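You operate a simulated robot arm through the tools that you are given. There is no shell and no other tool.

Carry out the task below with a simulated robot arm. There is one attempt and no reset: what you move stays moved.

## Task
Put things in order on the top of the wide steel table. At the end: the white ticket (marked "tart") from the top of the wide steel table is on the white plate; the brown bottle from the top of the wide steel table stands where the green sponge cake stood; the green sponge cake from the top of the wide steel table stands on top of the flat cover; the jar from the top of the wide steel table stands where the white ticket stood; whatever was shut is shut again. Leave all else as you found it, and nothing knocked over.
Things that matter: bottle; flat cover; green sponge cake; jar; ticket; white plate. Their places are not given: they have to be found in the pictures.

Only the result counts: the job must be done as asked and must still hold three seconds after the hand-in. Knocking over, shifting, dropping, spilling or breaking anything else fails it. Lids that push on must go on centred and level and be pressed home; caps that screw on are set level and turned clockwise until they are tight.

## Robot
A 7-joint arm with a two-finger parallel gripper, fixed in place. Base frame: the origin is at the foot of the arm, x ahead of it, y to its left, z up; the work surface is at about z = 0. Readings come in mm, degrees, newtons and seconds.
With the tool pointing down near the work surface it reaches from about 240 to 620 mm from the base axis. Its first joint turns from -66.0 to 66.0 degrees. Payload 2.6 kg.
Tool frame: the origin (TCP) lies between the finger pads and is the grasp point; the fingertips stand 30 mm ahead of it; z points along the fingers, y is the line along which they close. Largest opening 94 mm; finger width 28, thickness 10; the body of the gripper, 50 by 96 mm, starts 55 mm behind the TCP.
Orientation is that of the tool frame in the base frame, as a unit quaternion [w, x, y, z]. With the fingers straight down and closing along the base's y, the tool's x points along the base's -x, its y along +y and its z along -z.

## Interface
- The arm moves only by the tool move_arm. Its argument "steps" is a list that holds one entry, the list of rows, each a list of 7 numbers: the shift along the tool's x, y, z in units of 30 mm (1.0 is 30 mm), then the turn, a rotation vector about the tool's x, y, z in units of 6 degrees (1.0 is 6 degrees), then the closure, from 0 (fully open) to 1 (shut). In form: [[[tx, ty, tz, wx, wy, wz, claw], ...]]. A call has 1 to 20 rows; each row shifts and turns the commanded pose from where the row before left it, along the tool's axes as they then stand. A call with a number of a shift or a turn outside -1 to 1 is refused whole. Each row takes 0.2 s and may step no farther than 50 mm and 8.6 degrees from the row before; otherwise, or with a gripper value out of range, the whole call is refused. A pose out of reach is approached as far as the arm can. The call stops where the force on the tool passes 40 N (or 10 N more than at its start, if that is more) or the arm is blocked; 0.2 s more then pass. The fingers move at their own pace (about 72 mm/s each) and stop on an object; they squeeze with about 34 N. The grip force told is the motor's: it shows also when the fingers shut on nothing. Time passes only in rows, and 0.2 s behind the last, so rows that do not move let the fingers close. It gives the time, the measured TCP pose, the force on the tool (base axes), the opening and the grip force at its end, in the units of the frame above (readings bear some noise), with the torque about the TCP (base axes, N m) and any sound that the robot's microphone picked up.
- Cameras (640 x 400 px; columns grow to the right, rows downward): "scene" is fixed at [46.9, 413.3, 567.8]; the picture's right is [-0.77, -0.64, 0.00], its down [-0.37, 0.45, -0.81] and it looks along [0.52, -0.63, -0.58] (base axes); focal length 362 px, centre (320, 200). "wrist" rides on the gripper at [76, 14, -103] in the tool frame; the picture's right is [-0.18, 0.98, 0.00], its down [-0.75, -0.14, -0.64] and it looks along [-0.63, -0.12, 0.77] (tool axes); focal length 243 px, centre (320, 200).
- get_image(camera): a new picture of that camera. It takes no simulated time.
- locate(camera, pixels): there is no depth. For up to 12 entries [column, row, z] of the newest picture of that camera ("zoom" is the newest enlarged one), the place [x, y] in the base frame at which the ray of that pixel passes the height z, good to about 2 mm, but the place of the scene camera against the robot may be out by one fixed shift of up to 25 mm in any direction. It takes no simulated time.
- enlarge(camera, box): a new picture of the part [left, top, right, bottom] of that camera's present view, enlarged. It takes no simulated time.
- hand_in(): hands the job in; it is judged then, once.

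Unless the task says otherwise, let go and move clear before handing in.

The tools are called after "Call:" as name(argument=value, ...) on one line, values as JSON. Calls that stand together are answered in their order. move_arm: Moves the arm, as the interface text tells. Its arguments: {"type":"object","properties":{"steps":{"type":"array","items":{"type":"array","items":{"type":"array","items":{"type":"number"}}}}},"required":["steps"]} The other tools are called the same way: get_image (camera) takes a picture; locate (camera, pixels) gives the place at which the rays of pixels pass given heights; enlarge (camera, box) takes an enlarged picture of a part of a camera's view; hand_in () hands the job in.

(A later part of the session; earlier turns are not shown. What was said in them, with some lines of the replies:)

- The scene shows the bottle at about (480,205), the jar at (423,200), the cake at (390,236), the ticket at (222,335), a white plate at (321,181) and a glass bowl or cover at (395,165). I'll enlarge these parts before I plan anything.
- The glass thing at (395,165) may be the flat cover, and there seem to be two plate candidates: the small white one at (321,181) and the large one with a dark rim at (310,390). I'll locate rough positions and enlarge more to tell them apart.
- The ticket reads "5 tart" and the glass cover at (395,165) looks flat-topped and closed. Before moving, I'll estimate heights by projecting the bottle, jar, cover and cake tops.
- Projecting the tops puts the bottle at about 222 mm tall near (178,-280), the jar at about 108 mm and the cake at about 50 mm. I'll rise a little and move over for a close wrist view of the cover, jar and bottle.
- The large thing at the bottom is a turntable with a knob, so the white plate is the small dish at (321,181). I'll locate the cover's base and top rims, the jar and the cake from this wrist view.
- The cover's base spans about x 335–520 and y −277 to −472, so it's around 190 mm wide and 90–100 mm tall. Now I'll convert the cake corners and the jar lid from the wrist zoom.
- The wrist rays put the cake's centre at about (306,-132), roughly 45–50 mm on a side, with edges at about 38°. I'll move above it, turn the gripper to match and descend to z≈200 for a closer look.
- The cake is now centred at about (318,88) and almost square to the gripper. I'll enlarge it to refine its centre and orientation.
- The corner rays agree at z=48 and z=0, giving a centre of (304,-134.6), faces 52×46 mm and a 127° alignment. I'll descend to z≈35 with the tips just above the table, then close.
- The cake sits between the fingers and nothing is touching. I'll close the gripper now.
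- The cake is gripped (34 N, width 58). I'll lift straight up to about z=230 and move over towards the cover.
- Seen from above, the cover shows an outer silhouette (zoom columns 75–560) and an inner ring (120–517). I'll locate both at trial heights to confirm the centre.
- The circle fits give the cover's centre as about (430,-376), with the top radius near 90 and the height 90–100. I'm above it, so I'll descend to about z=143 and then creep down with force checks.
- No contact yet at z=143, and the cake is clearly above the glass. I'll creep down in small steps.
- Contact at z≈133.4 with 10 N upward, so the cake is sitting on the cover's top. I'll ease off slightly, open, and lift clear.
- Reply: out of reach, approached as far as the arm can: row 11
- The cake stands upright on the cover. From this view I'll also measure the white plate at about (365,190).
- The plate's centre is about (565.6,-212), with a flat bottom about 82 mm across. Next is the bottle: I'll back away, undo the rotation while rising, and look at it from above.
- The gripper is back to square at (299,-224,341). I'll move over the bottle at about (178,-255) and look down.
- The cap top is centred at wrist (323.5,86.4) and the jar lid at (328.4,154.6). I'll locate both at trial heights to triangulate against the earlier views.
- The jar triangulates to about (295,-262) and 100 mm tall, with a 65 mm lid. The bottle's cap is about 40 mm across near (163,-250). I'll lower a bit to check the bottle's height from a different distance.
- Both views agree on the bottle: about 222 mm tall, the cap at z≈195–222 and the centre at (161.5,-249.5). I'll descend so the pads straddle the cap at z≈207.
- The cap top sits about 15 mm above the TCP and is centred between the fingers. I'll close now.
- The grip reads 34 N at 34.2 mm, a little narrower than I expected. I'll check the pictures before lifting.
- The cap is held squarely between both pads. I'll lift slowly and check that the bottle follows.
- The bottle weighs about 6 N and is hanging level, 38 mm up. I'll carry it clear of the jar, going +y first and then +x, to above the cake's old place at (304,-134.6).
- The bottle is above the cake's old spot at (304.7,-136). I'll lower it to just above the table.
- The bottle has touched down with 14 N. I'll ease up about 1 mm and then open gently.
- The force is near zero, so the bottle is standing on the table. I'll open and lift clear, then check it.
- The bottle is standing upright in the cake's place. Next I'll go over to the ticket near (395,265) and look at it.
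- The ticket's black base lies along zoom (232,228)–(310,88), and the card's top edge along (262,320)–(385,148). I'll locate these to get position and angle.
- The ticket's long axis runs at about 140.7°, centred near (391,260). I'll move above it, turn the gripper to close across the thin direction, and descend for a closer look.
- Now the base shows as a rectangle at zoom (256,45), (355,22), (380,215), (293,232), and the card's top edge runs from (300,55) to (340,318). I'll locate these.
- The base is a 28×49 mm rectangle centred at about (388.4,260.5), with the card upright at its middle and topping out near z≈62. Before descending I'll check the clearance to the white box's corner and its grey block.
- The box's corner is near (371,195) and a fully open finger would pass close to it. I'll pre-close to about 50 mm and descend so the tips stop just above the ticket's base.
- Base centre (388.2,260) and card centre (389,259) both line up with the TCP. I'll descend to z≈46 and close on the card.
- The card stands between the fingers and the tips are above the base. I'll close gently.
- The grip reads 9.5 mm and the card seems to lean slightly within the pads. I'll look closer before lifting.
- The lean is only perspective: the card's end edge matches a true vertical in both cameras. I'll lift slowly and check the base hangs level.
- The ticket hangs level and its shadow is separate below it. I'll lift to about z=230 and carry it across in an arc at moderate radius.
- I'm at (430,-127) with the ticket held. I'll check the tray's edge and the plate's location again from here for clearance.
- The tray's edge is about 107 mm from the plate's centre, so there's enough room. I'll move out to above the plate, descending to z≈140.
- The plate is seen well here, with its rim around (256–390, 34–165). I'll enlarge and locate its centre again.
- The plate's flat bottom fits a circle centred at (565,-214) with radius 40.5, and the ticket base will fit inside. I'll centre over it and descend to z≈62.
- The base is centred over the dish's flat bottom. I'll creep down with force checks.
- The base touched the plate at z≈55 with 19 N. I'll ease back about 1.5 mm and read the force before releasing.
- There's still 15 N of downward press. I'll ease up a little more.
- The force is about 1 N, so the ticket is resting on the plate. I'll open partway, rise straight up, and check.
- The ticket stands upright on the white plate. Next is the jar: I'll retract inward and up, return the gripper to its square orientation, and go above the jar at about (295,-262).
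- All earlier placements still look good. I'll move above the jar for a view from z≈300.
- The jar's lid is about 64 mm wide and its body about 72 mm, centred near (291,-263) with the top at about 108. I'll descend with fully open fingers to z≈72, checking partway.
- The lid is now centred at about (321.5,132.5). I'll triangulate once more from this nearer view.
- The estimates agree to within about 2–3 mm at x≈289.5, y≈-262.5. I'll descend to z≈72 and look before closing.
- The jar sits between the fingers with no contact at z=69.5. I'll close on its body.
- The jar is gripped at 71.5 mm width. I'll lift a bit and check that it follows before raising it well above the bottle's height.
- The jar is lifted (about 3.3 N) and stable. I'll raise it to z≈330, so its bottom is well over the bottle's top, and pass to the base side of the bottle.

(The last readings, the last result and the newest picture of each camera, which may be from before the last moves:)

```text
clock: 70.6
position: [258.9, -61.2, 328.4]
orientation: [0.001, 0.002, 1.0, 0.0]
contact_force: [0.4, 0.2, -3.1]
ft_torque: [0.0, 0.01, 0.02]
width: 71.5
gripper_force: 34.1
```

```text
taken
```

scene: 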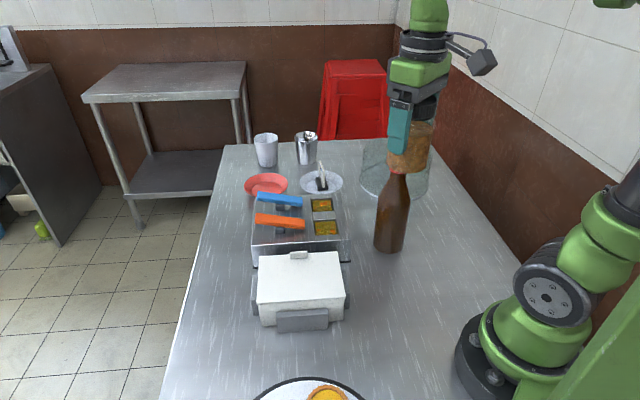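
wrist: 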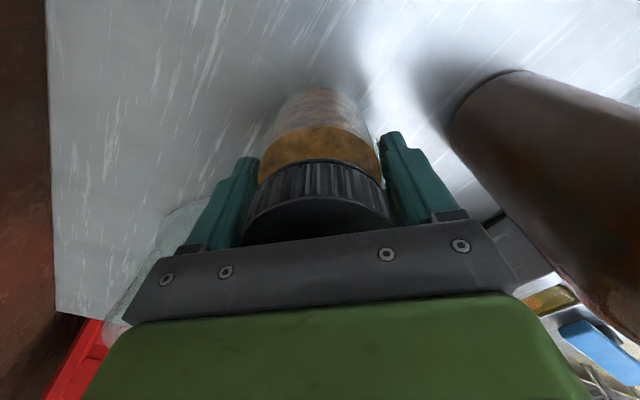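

The jar has passed the bottle safely. I'll carry it over to above the ticket's old place.

Call:
move_arm(steps=[[[-0.25, 0.6, 0, 0, 0, 0, 1], [-0.36, 0.9, 0, 0, 0, 0, 1], [-0.36, 0.9, 0, 0, 0, 0, 1], [-0.36, 0.9, 0, 0, 0, 0, 1], [-0.36, 0.9, 0, 0, 0, 0, 1], [-0.36, 0.9, 0, 0, 0, 0, 1], [-0.36, 0.9, 0, 0, 0, 0, 1], [-0.36, 0.9, 0, 0, 0, 0, 1], [-0.36, 0.9, 0, 0, 0, 0, 1], [-0.36, 0.9, 0, 0, 0, 0, 1], [-0.36, 0.9, 0, 0, 0, 0, 1], [-0.36, 0.9, 0, 0, 0, 0, 1], [-0.1, 0.22, 0, 0, 0, 0, 1], [0, 0, 0, 0, 0, 0, 1]]])

Call:
move_arm(steps=[[[0, 0, 0.4, 0, 0, -0.936, 1], [0, 0, 0.4, 0, 0, -0.936, 1], [0, 0, 0.4, 0, 0, -0.936, 1], [0, 0, 0.4, 0, 0, -0.936, 1], [0, 0, 0.4, 0, 0, -0.936, 1], [0, 0, 0.4, 0, 0, -0.936, 1], [0, 0, 0.4, 0, 0, -0.936, 1], [0, 0, 0.4, 0, 0, -0.936, 1], [0, 0, 0.4, 0, 0, -0.936, 1], [0, 0, 0, 0, 0, 0, 1]]])

Call:
get_image(camera="scene")

Call:
get_image(camera="wrist")

```text
clock: 73.6
position: [391.1, 260.7, 327.8]
orientation: [0.0, 0.001, 1.0, 0.0]
contact_force: [0.1, 0.2, -4.6]
ft_torque: [0.0, 0.02, 0.0]
width: 71.7
gripper_force: 34.1
```

```text
clock: 75.8
position: [391.2, 260.1, 220.6]
orientation: [0.0, -0.426, 0.905, 0.0]
contact_force: [0.7, -0.2, -3.7]
ft_torque: [0.01, 0.02, 0.0]
width: 71.9
gripper_force: 33.6
```

```text
taken
```

scene: 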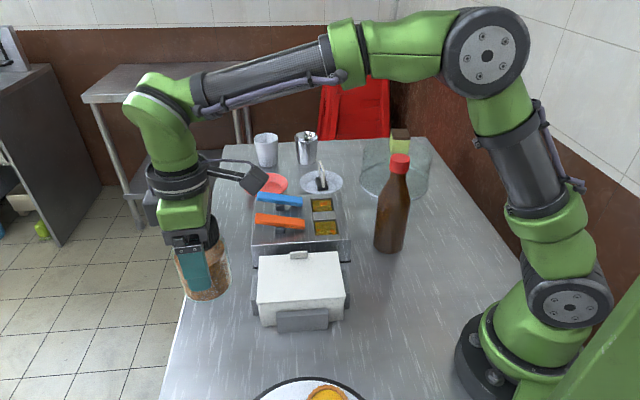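

```text
taken
```

wrist: 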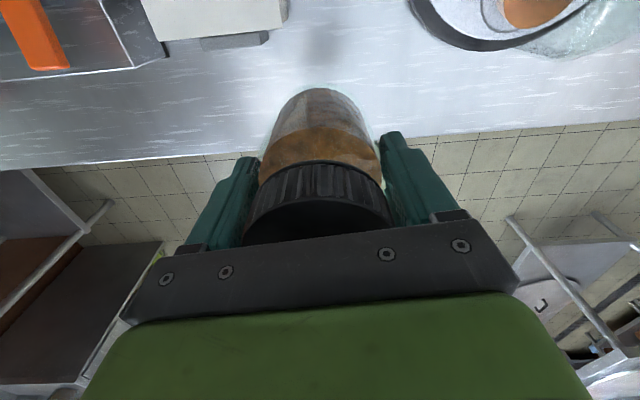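

The jar is above the ticket's old spot with the gripper turned so its fingers clear the white box. I'll fine-tune to (388.3,260.2) and descend to just above the table.

Call:
move_arm(steps=[[[0.03, 0.04, 0.6, 0, 0, 0, 1], [0.03, 0.037, 0.9, 0, 0, 0, 1], [0, 0, 0.9, 0, 0, 0, 1], [0, 0, 0.9, 0, 0, 0, 1], [0, 0, 0.8, 0, 0, 0, 1], [0, 0, 0.5, 0, 0, 0, 1], [0, 0, 0.15, 0, 0, 0, 1], [0, 0, 0, 0, 0, 0, 1]]])

Call:
get_image(camera="wrist")

Call:
get_image(camera="scene")

```text
clock: 77.6
position: [388.0, 259.7, 77.7]
orientation: [0.0, -0.426, 0.905, 0.0]
contact_force: [0.0, -0.8, -3.9]
ft_torque: [0.03, 0.0, 0.01]
width: 71.7
gripper_force: 34.3
```

```text
taken
```

wrist: 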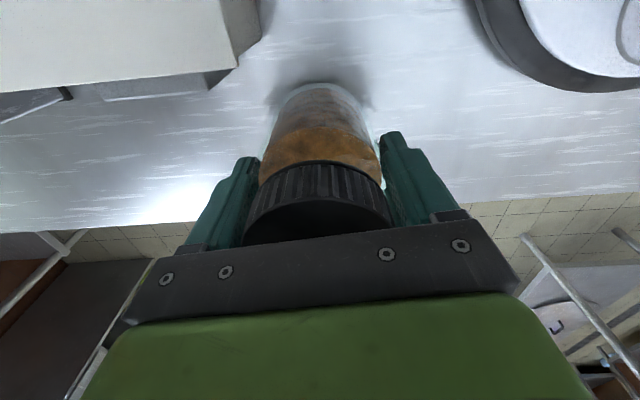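

```text
taken
```

scene: 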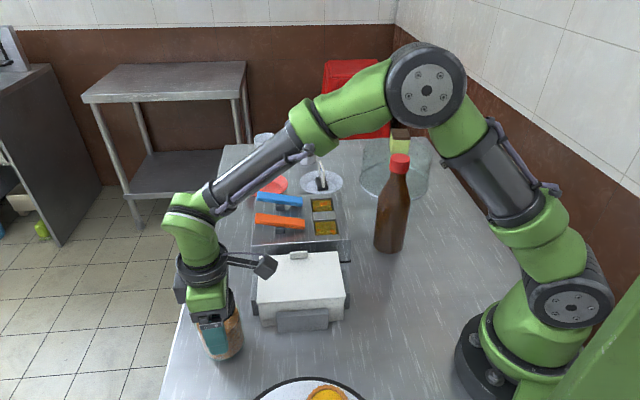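

The jar is about 8 mm above the table at the right spot and clear of the box. I'll creep down.

Call:
move_arm(steps=[[[0, 0, 0.1, 0, 0, 0, 1], [0, 0, 0.08, 0, 0, 0, 1], [0, 0, 0, 0, 0, 0, 1]]])

```text
clock: 78.4
position: [387.0, 259.3, 72.2]
orientation: [0.0, -0.426, 0.905, 0.0]
contact_force: [0.2, -0.1, -3.9]
ft_torque: [0.05, -0.02, 0.03]
width: 71.5
gripper_force: 34.5
```

Call:
move_arm(steps=[[[-0.03, 0, 0.05, 0, 0, 0, 1], [0, 0, 0.03, 0, 0, 0, 1], [0, 0, 0, 0, 0, 0, 1]]])

```text
clock: 79.2
position: [388.2, 260.1, 70.7]
orientation: [-0.001, -0.426, 0.905, 0.001]
contact_force: [-0.1, -0.3, -3.9]
ft_torque: [-0.03, -0.04, 0.01]
width: 71.9
gripper_force: 34.3
```

Call:
move_arm(steps=[[[0, 0, 0.03, 0, 0, 0, 1], [0, 0, 0.03, 0, 0, 0, 1], [0, 0, 0, 0, 0, 0, 1]]])

```text
clock: 80.0
position: [389.9, 262.4, 70.1]
orientation: [0.001, -0.426, 0.905, 0.0]
contact_force: [-6.5, -4.9, 20.1]
ft_torque: [0.04, 0.33, 0.13]
width: 71.9
gripper_force: 33.8
```

The jar touched down with 20 N. I'll ease up until the force is near zero.

Call:
move_arm(steps=[[[0, 0, -0.04, 0, 0, 0, 1], [0, 0, 0, 0, 0, 0, 1]]])

```text
clock: 80.6
position: [389.1, 262.7, 71.1]
orientation: [0.002, -0.426, 0.905, -0.001]
contact_force: [2.5, 1.1, 8.2]
ft_torque: [0.42, -0.18, -0.09]
width: 71.8
gripper_force: 34.7
```

Call:
move_arm(steps=[[[0, 0, -0.03, 0, 0, 0, 1], [0, 0, 0, 0, 0, 0, 1]]])

```text
clock: 81.2
position: [388.3, 261.8, 70.2]
orientation: [0.0, -0.427, 0.904, 0.0]
contact_force: [2.3, 1.6, 1.7]
ft_torque: [0.2, -0.26, 0.0]
width: 71.6
gripper_force: 33.8
```

The force is down to about 2 N, so the jar is standing. I'll open and lift straight up.

Call:
move_arm(steps=[[[0, 0, 0, 0, 0, 0, 0.15], [0, 0, 0, 0, 0, 0, 0.05], [0, 0, 0, 0, 0, 0, 0], [0, 0, 0, 0, 0, 0, 0], [0, 0, -0.3, 0, 0, 0, 0], [0, 0, -0.6, 0, 0, 0, 0], [0, 0, -0.9, 0, 0, 0, 0], [0, 0, -0.9, 0, 0, 0, 0], [0, 0, -0.9, 0, 0, 0, 0], [0, 0, -0.9, 0, 0, 0, 0], [0, 0, 0, 0, 0, 0, 0]]])

Call:
get_image(camera="wrist")

Call:
get_image(camera="scene")

```text
clock: 83.6
position: [387.7, 260.2, 206.5]
orientation: [0.001, -0.427, 0.904, 0.0]
contact_force: [0.2, 0.4, 0.3]
ft_torque: [-0.01, 0.02, 0.05]
width: 94.0
gripper_force: 0.0
```

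```text
taken
```

wrist: 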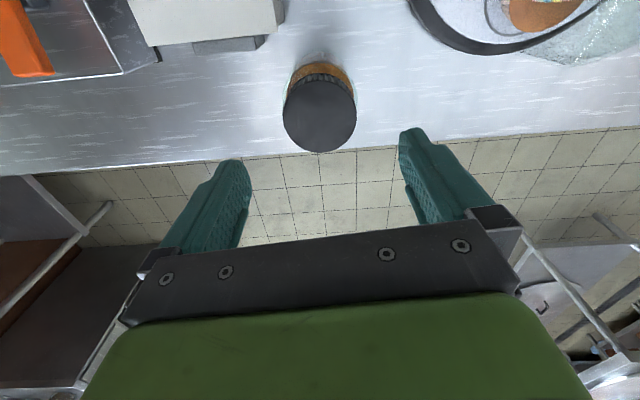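

```text
taken
```

scene: 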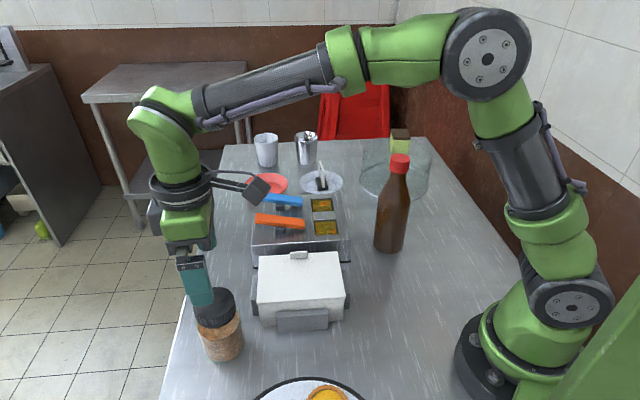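

The jar is standing at the ticket's old place. I can see a glass thing near the turntable at wrist (580,30), so I'll look at it to be sure the right object was taken as the "flat cover".

Call:
enlarge(camera="wrist", box=[400, 0, 640, 100])

Call:
locate(camera="wrist", pixels=[[320, 114, 105], [320, 114, 110], [320, 60, 0], [560, 10, 50], [480, 25, 0]])

Call:
enlarge(camera="scene", box=[180, 270, 380, 400])

```text
2.67 times, centred on (520, 50) of wrist
```

zoom: 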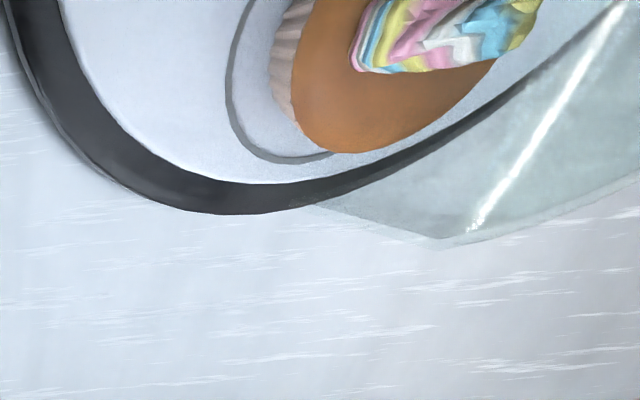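

```text
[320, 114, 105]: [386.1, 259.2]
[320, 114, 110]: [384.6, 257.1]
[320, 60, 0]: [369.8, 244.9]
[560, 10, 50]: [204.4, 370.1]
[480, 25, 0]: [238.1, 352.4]
```

```text
3.08 times, centred on (280, 335) of scene
```

zoom: 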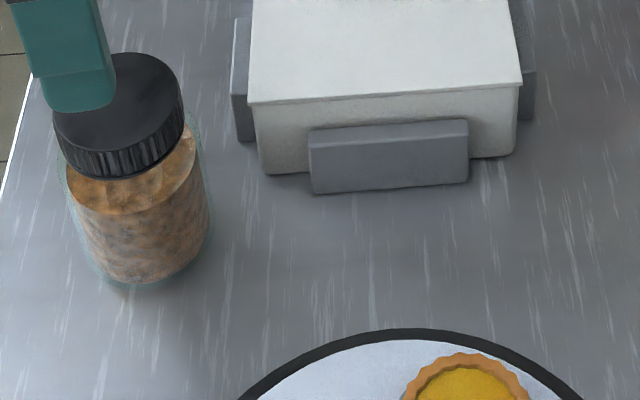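

The jar's lid centre reads (386,259), matching the ticket's old spot. There's some other glass by the turntable, so I'll retract and get a proper look.

Call:
move_arm(steps=[[[0, 0, -0.4, 0, 0, 0.936, 0], [0, 0, -0.4, 0, 0, 0.936, 0], [0, 0, -0.4, 0, 0, 0.936, 0], [0, 0, -0.4, 0, 0, 0.936, 0], [0, 0, -0.4, 0, 0, 0.936, 0], [0, 0, -0.4, 0, 0, 0.936, 0], [0, 0, -0.4, 0, 0, 0.936, 0], [0, 0, -0.4, 0, 0, 0.936, 0], [0, 0, -0.4, 0, 0, 0.936, 0], [0.9, -0.15, -0.2, 0, 0, 0, 0], [0.9, -0.15, -0.2, 0, 0, 0, 0], [0.9, -0.15, -0.2, 0, 0, 0, 0], [0.9, -0.15, -0.2, 0, 0, 0, 0], [0.9, -0.15, -0.2, 0, 0, 0, 0], [0.9, -0.15, -0.2, 0, 0, 0, 0], [0, 0, 0, 0, 0, 0, 0]]])

Call:
get_image(camera="wrist")

Call:
get_image(camera="scene")

```text
clock: 87.0
position: [226.8, 234.4, 350.9]
orientation: [0.0, 0.002, 1.0, 0.0]
contact_force: [0.3, -0.1, 0.4]
ft_torque: [-0.01, 0.02, 0.01]
width: 93.9
gripper_force: 0.0
```

```text
taken
```

wrist: 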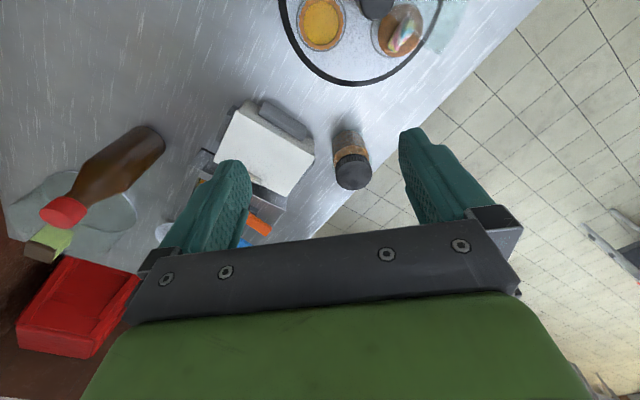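

```text
taken
```

scene: 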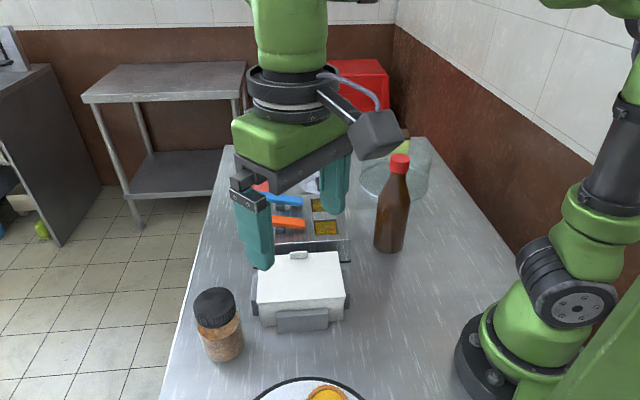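

Call:
enlarge(camera="wrist", box=[270, 0, 550, 110])

Call:
locate(camera="wrist", pixels=[[353, 84, 0], [282, 10, 0], [443, 5, 0], [321, 22, 15], [400, 30, 40], [375, 5, 50], [470, 10, 0]])

```text
2.29 times, centred on (410, 55) of wrist
```

zoom: 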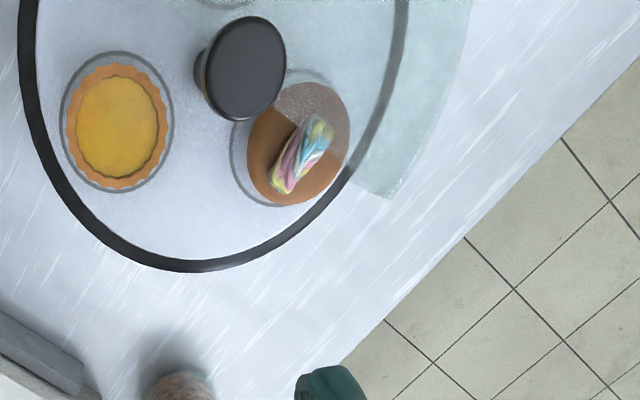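

```text
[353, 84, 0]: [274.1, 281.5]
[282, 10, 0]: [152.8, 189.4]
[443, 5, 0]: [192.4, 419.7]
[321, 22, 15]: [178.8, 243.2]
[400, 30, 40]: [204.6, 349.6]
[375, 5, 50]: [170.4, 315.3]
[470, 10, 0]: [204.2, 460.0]
```

The turntable has a sector of glass hood at zoom (400,100). I'll step back and up to see it fully.

Call:
move_arm(steps=[[[0.7, 0.2, -0.4, 0, 0, 0, 0], [0.7, 0.2, -0.4, 0, 0, 0, 0], [0.4, 0.2, -0.4, 0, 0, 0, 0], [0, 0, 0, 0, 0, 0, 0]]])

Call:
get_image(camera="wrist")

Call:
enlarge(camera="wrist", box=[240, 0, 520, 130])

```text
clock: 88.0
position: [172.1, 251.9, 387.1]
orientation: [0.0, 0.001, 1.0, 0.0]
contact_force: [0.2, 0.1, 0.3]
ft_torque: [0.02, 0.0, 0.05]
width: 94.1
gripper_force: 0.0
```

```text
taken
```

wrist: 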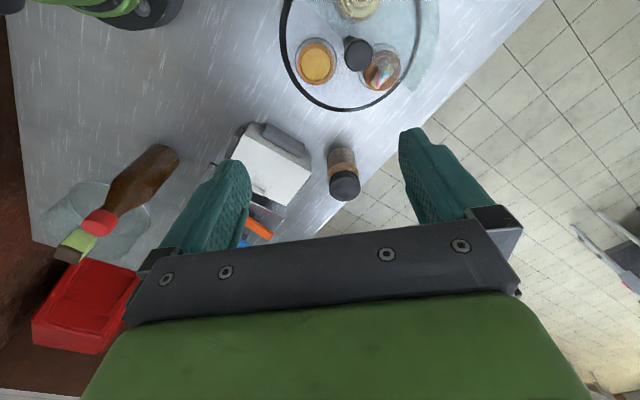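

```text
2.29 times, centred on (380, 65) of wrist
```

zoom: 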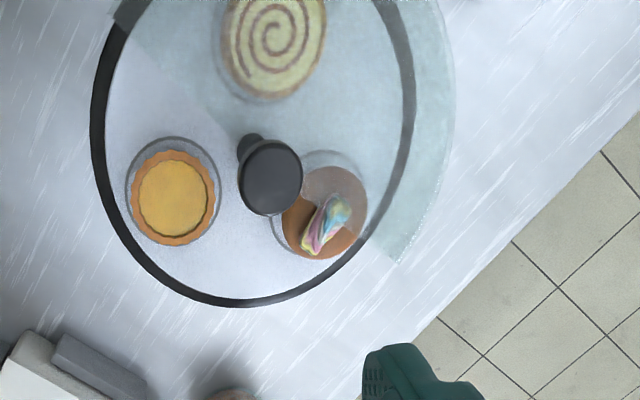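

The turntable's glass is only a fixed hood over the pastries, so the free-standing flat-topped cover was the right one. I'll do a final check of all four placements in the scene view.

Call:
get_image(camera="scene")

Call:
enlarge(camera="scene", box=[300, 110, 460, 270])

Call:
enlarge(camera="wrist", box=[20, 100, 260, 290])

```text
taken
```

scene: 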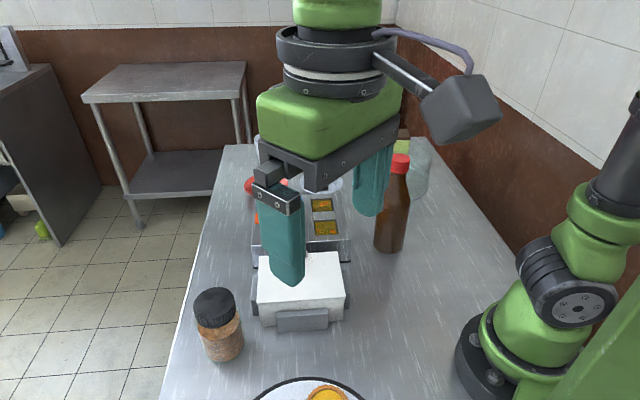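

```text
2.50 times, centred on (380, 190) of scene
```

zoom: 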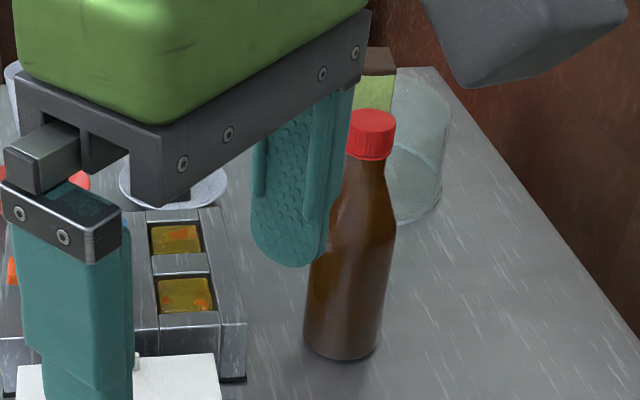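

```text
2.11 times, centred on (140, 195) of wrist
```

zoom: 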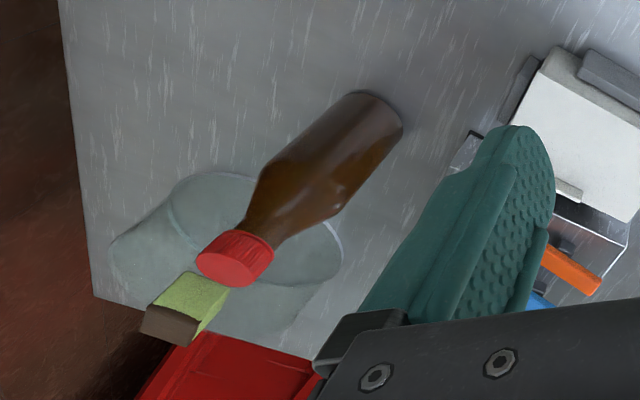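

The arm blocks the scene camera here. I'll move to a neutral pose near (280,60,355) and look again.

Call:
move_arm(steps=[[[-0.4, -0.7, 0, 0, 0, 0, 0], [-0.5, -0.9, 0, 0, 0, 0, 0], [-0.5, -0.9, 0.1, 0, 0, 0, 0], [-0.5, -0.9, 0.2, 0, 0, 0, 0], [-0.5, -0.9, 0.2, 0, 0, 0, 0], [-0.5, -0.9, 0.2, 0, 0, 0, 0], [-0.4, -0.7, 0.2, 0, 0, 0, 0], [0, -0.5, 0, 0, 0, 0, 0], [0, 0, 0, 0, 0, 0, 0]]])

Call:
get_image(camera="scene")

Call:
get_image(camera="wrist")

```text
clock: 90.0
position: [271.7, 59.5, 358.1]
orientation: [0.0, 0.001, 1.0, 0.0]
contact_force: [-0.3, 0.1, 0.1]
ft_torque: [0.01, 0.02, -0.04]
width: 93.9
gripper_force: 0.1
```

```text
taken
```

scene: 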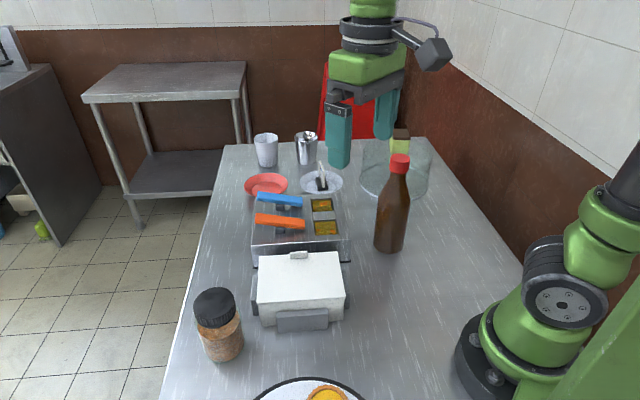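

```text
taken
```

wrist: 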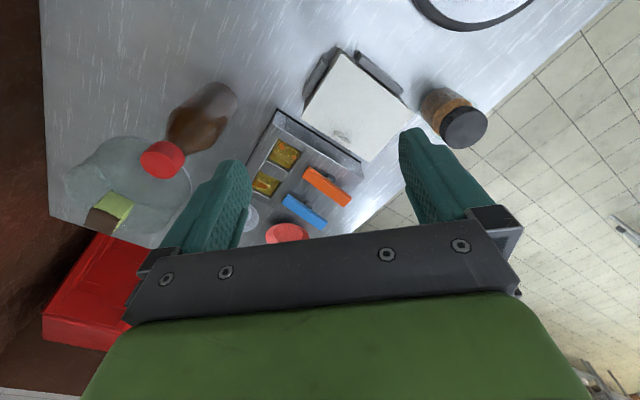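

The final views show everything in place:
- **Cake:** on the cover at (400,143).
- **Bottle:** upright at (391,245), where the cake was.
- **Ticket:** upright on the white plate at (321,180).
- **Jar:** at (221,352), where the ticket was.

Nothing else has moved and the arm is clear, so I'll hand in.

Call:
hand_in()

```text
The job is handed in.
```

I handed the job in with all four moves done. The last pictures show every item upright and nothing else moved, but I haven't been told whether it passed.

- **Cake:** the green sponge cake stands near the middle of the top of the flat glass cover.
- **Bottle:** the brown bottle stands where the cake stood, within about 2 mm by the arm's readings.
- **Ticket:** the "tart" ticket stands upright on the flat bottom of the small white plate.
- **Jar:** the jar stands where the ticket stood, within about 3 mm.

Nothing was opened. I lifted the bottle by its cap without twisting it, and the jar by its body, so both should still be shut as they were.

I had to decide which things two of your names meant. I took "flat cover" as the free-standing, flat-topped glass cover, not the glass hood over the turntable. I took "white plate" as the small white dish beside the red one, not the turntable's white disc.
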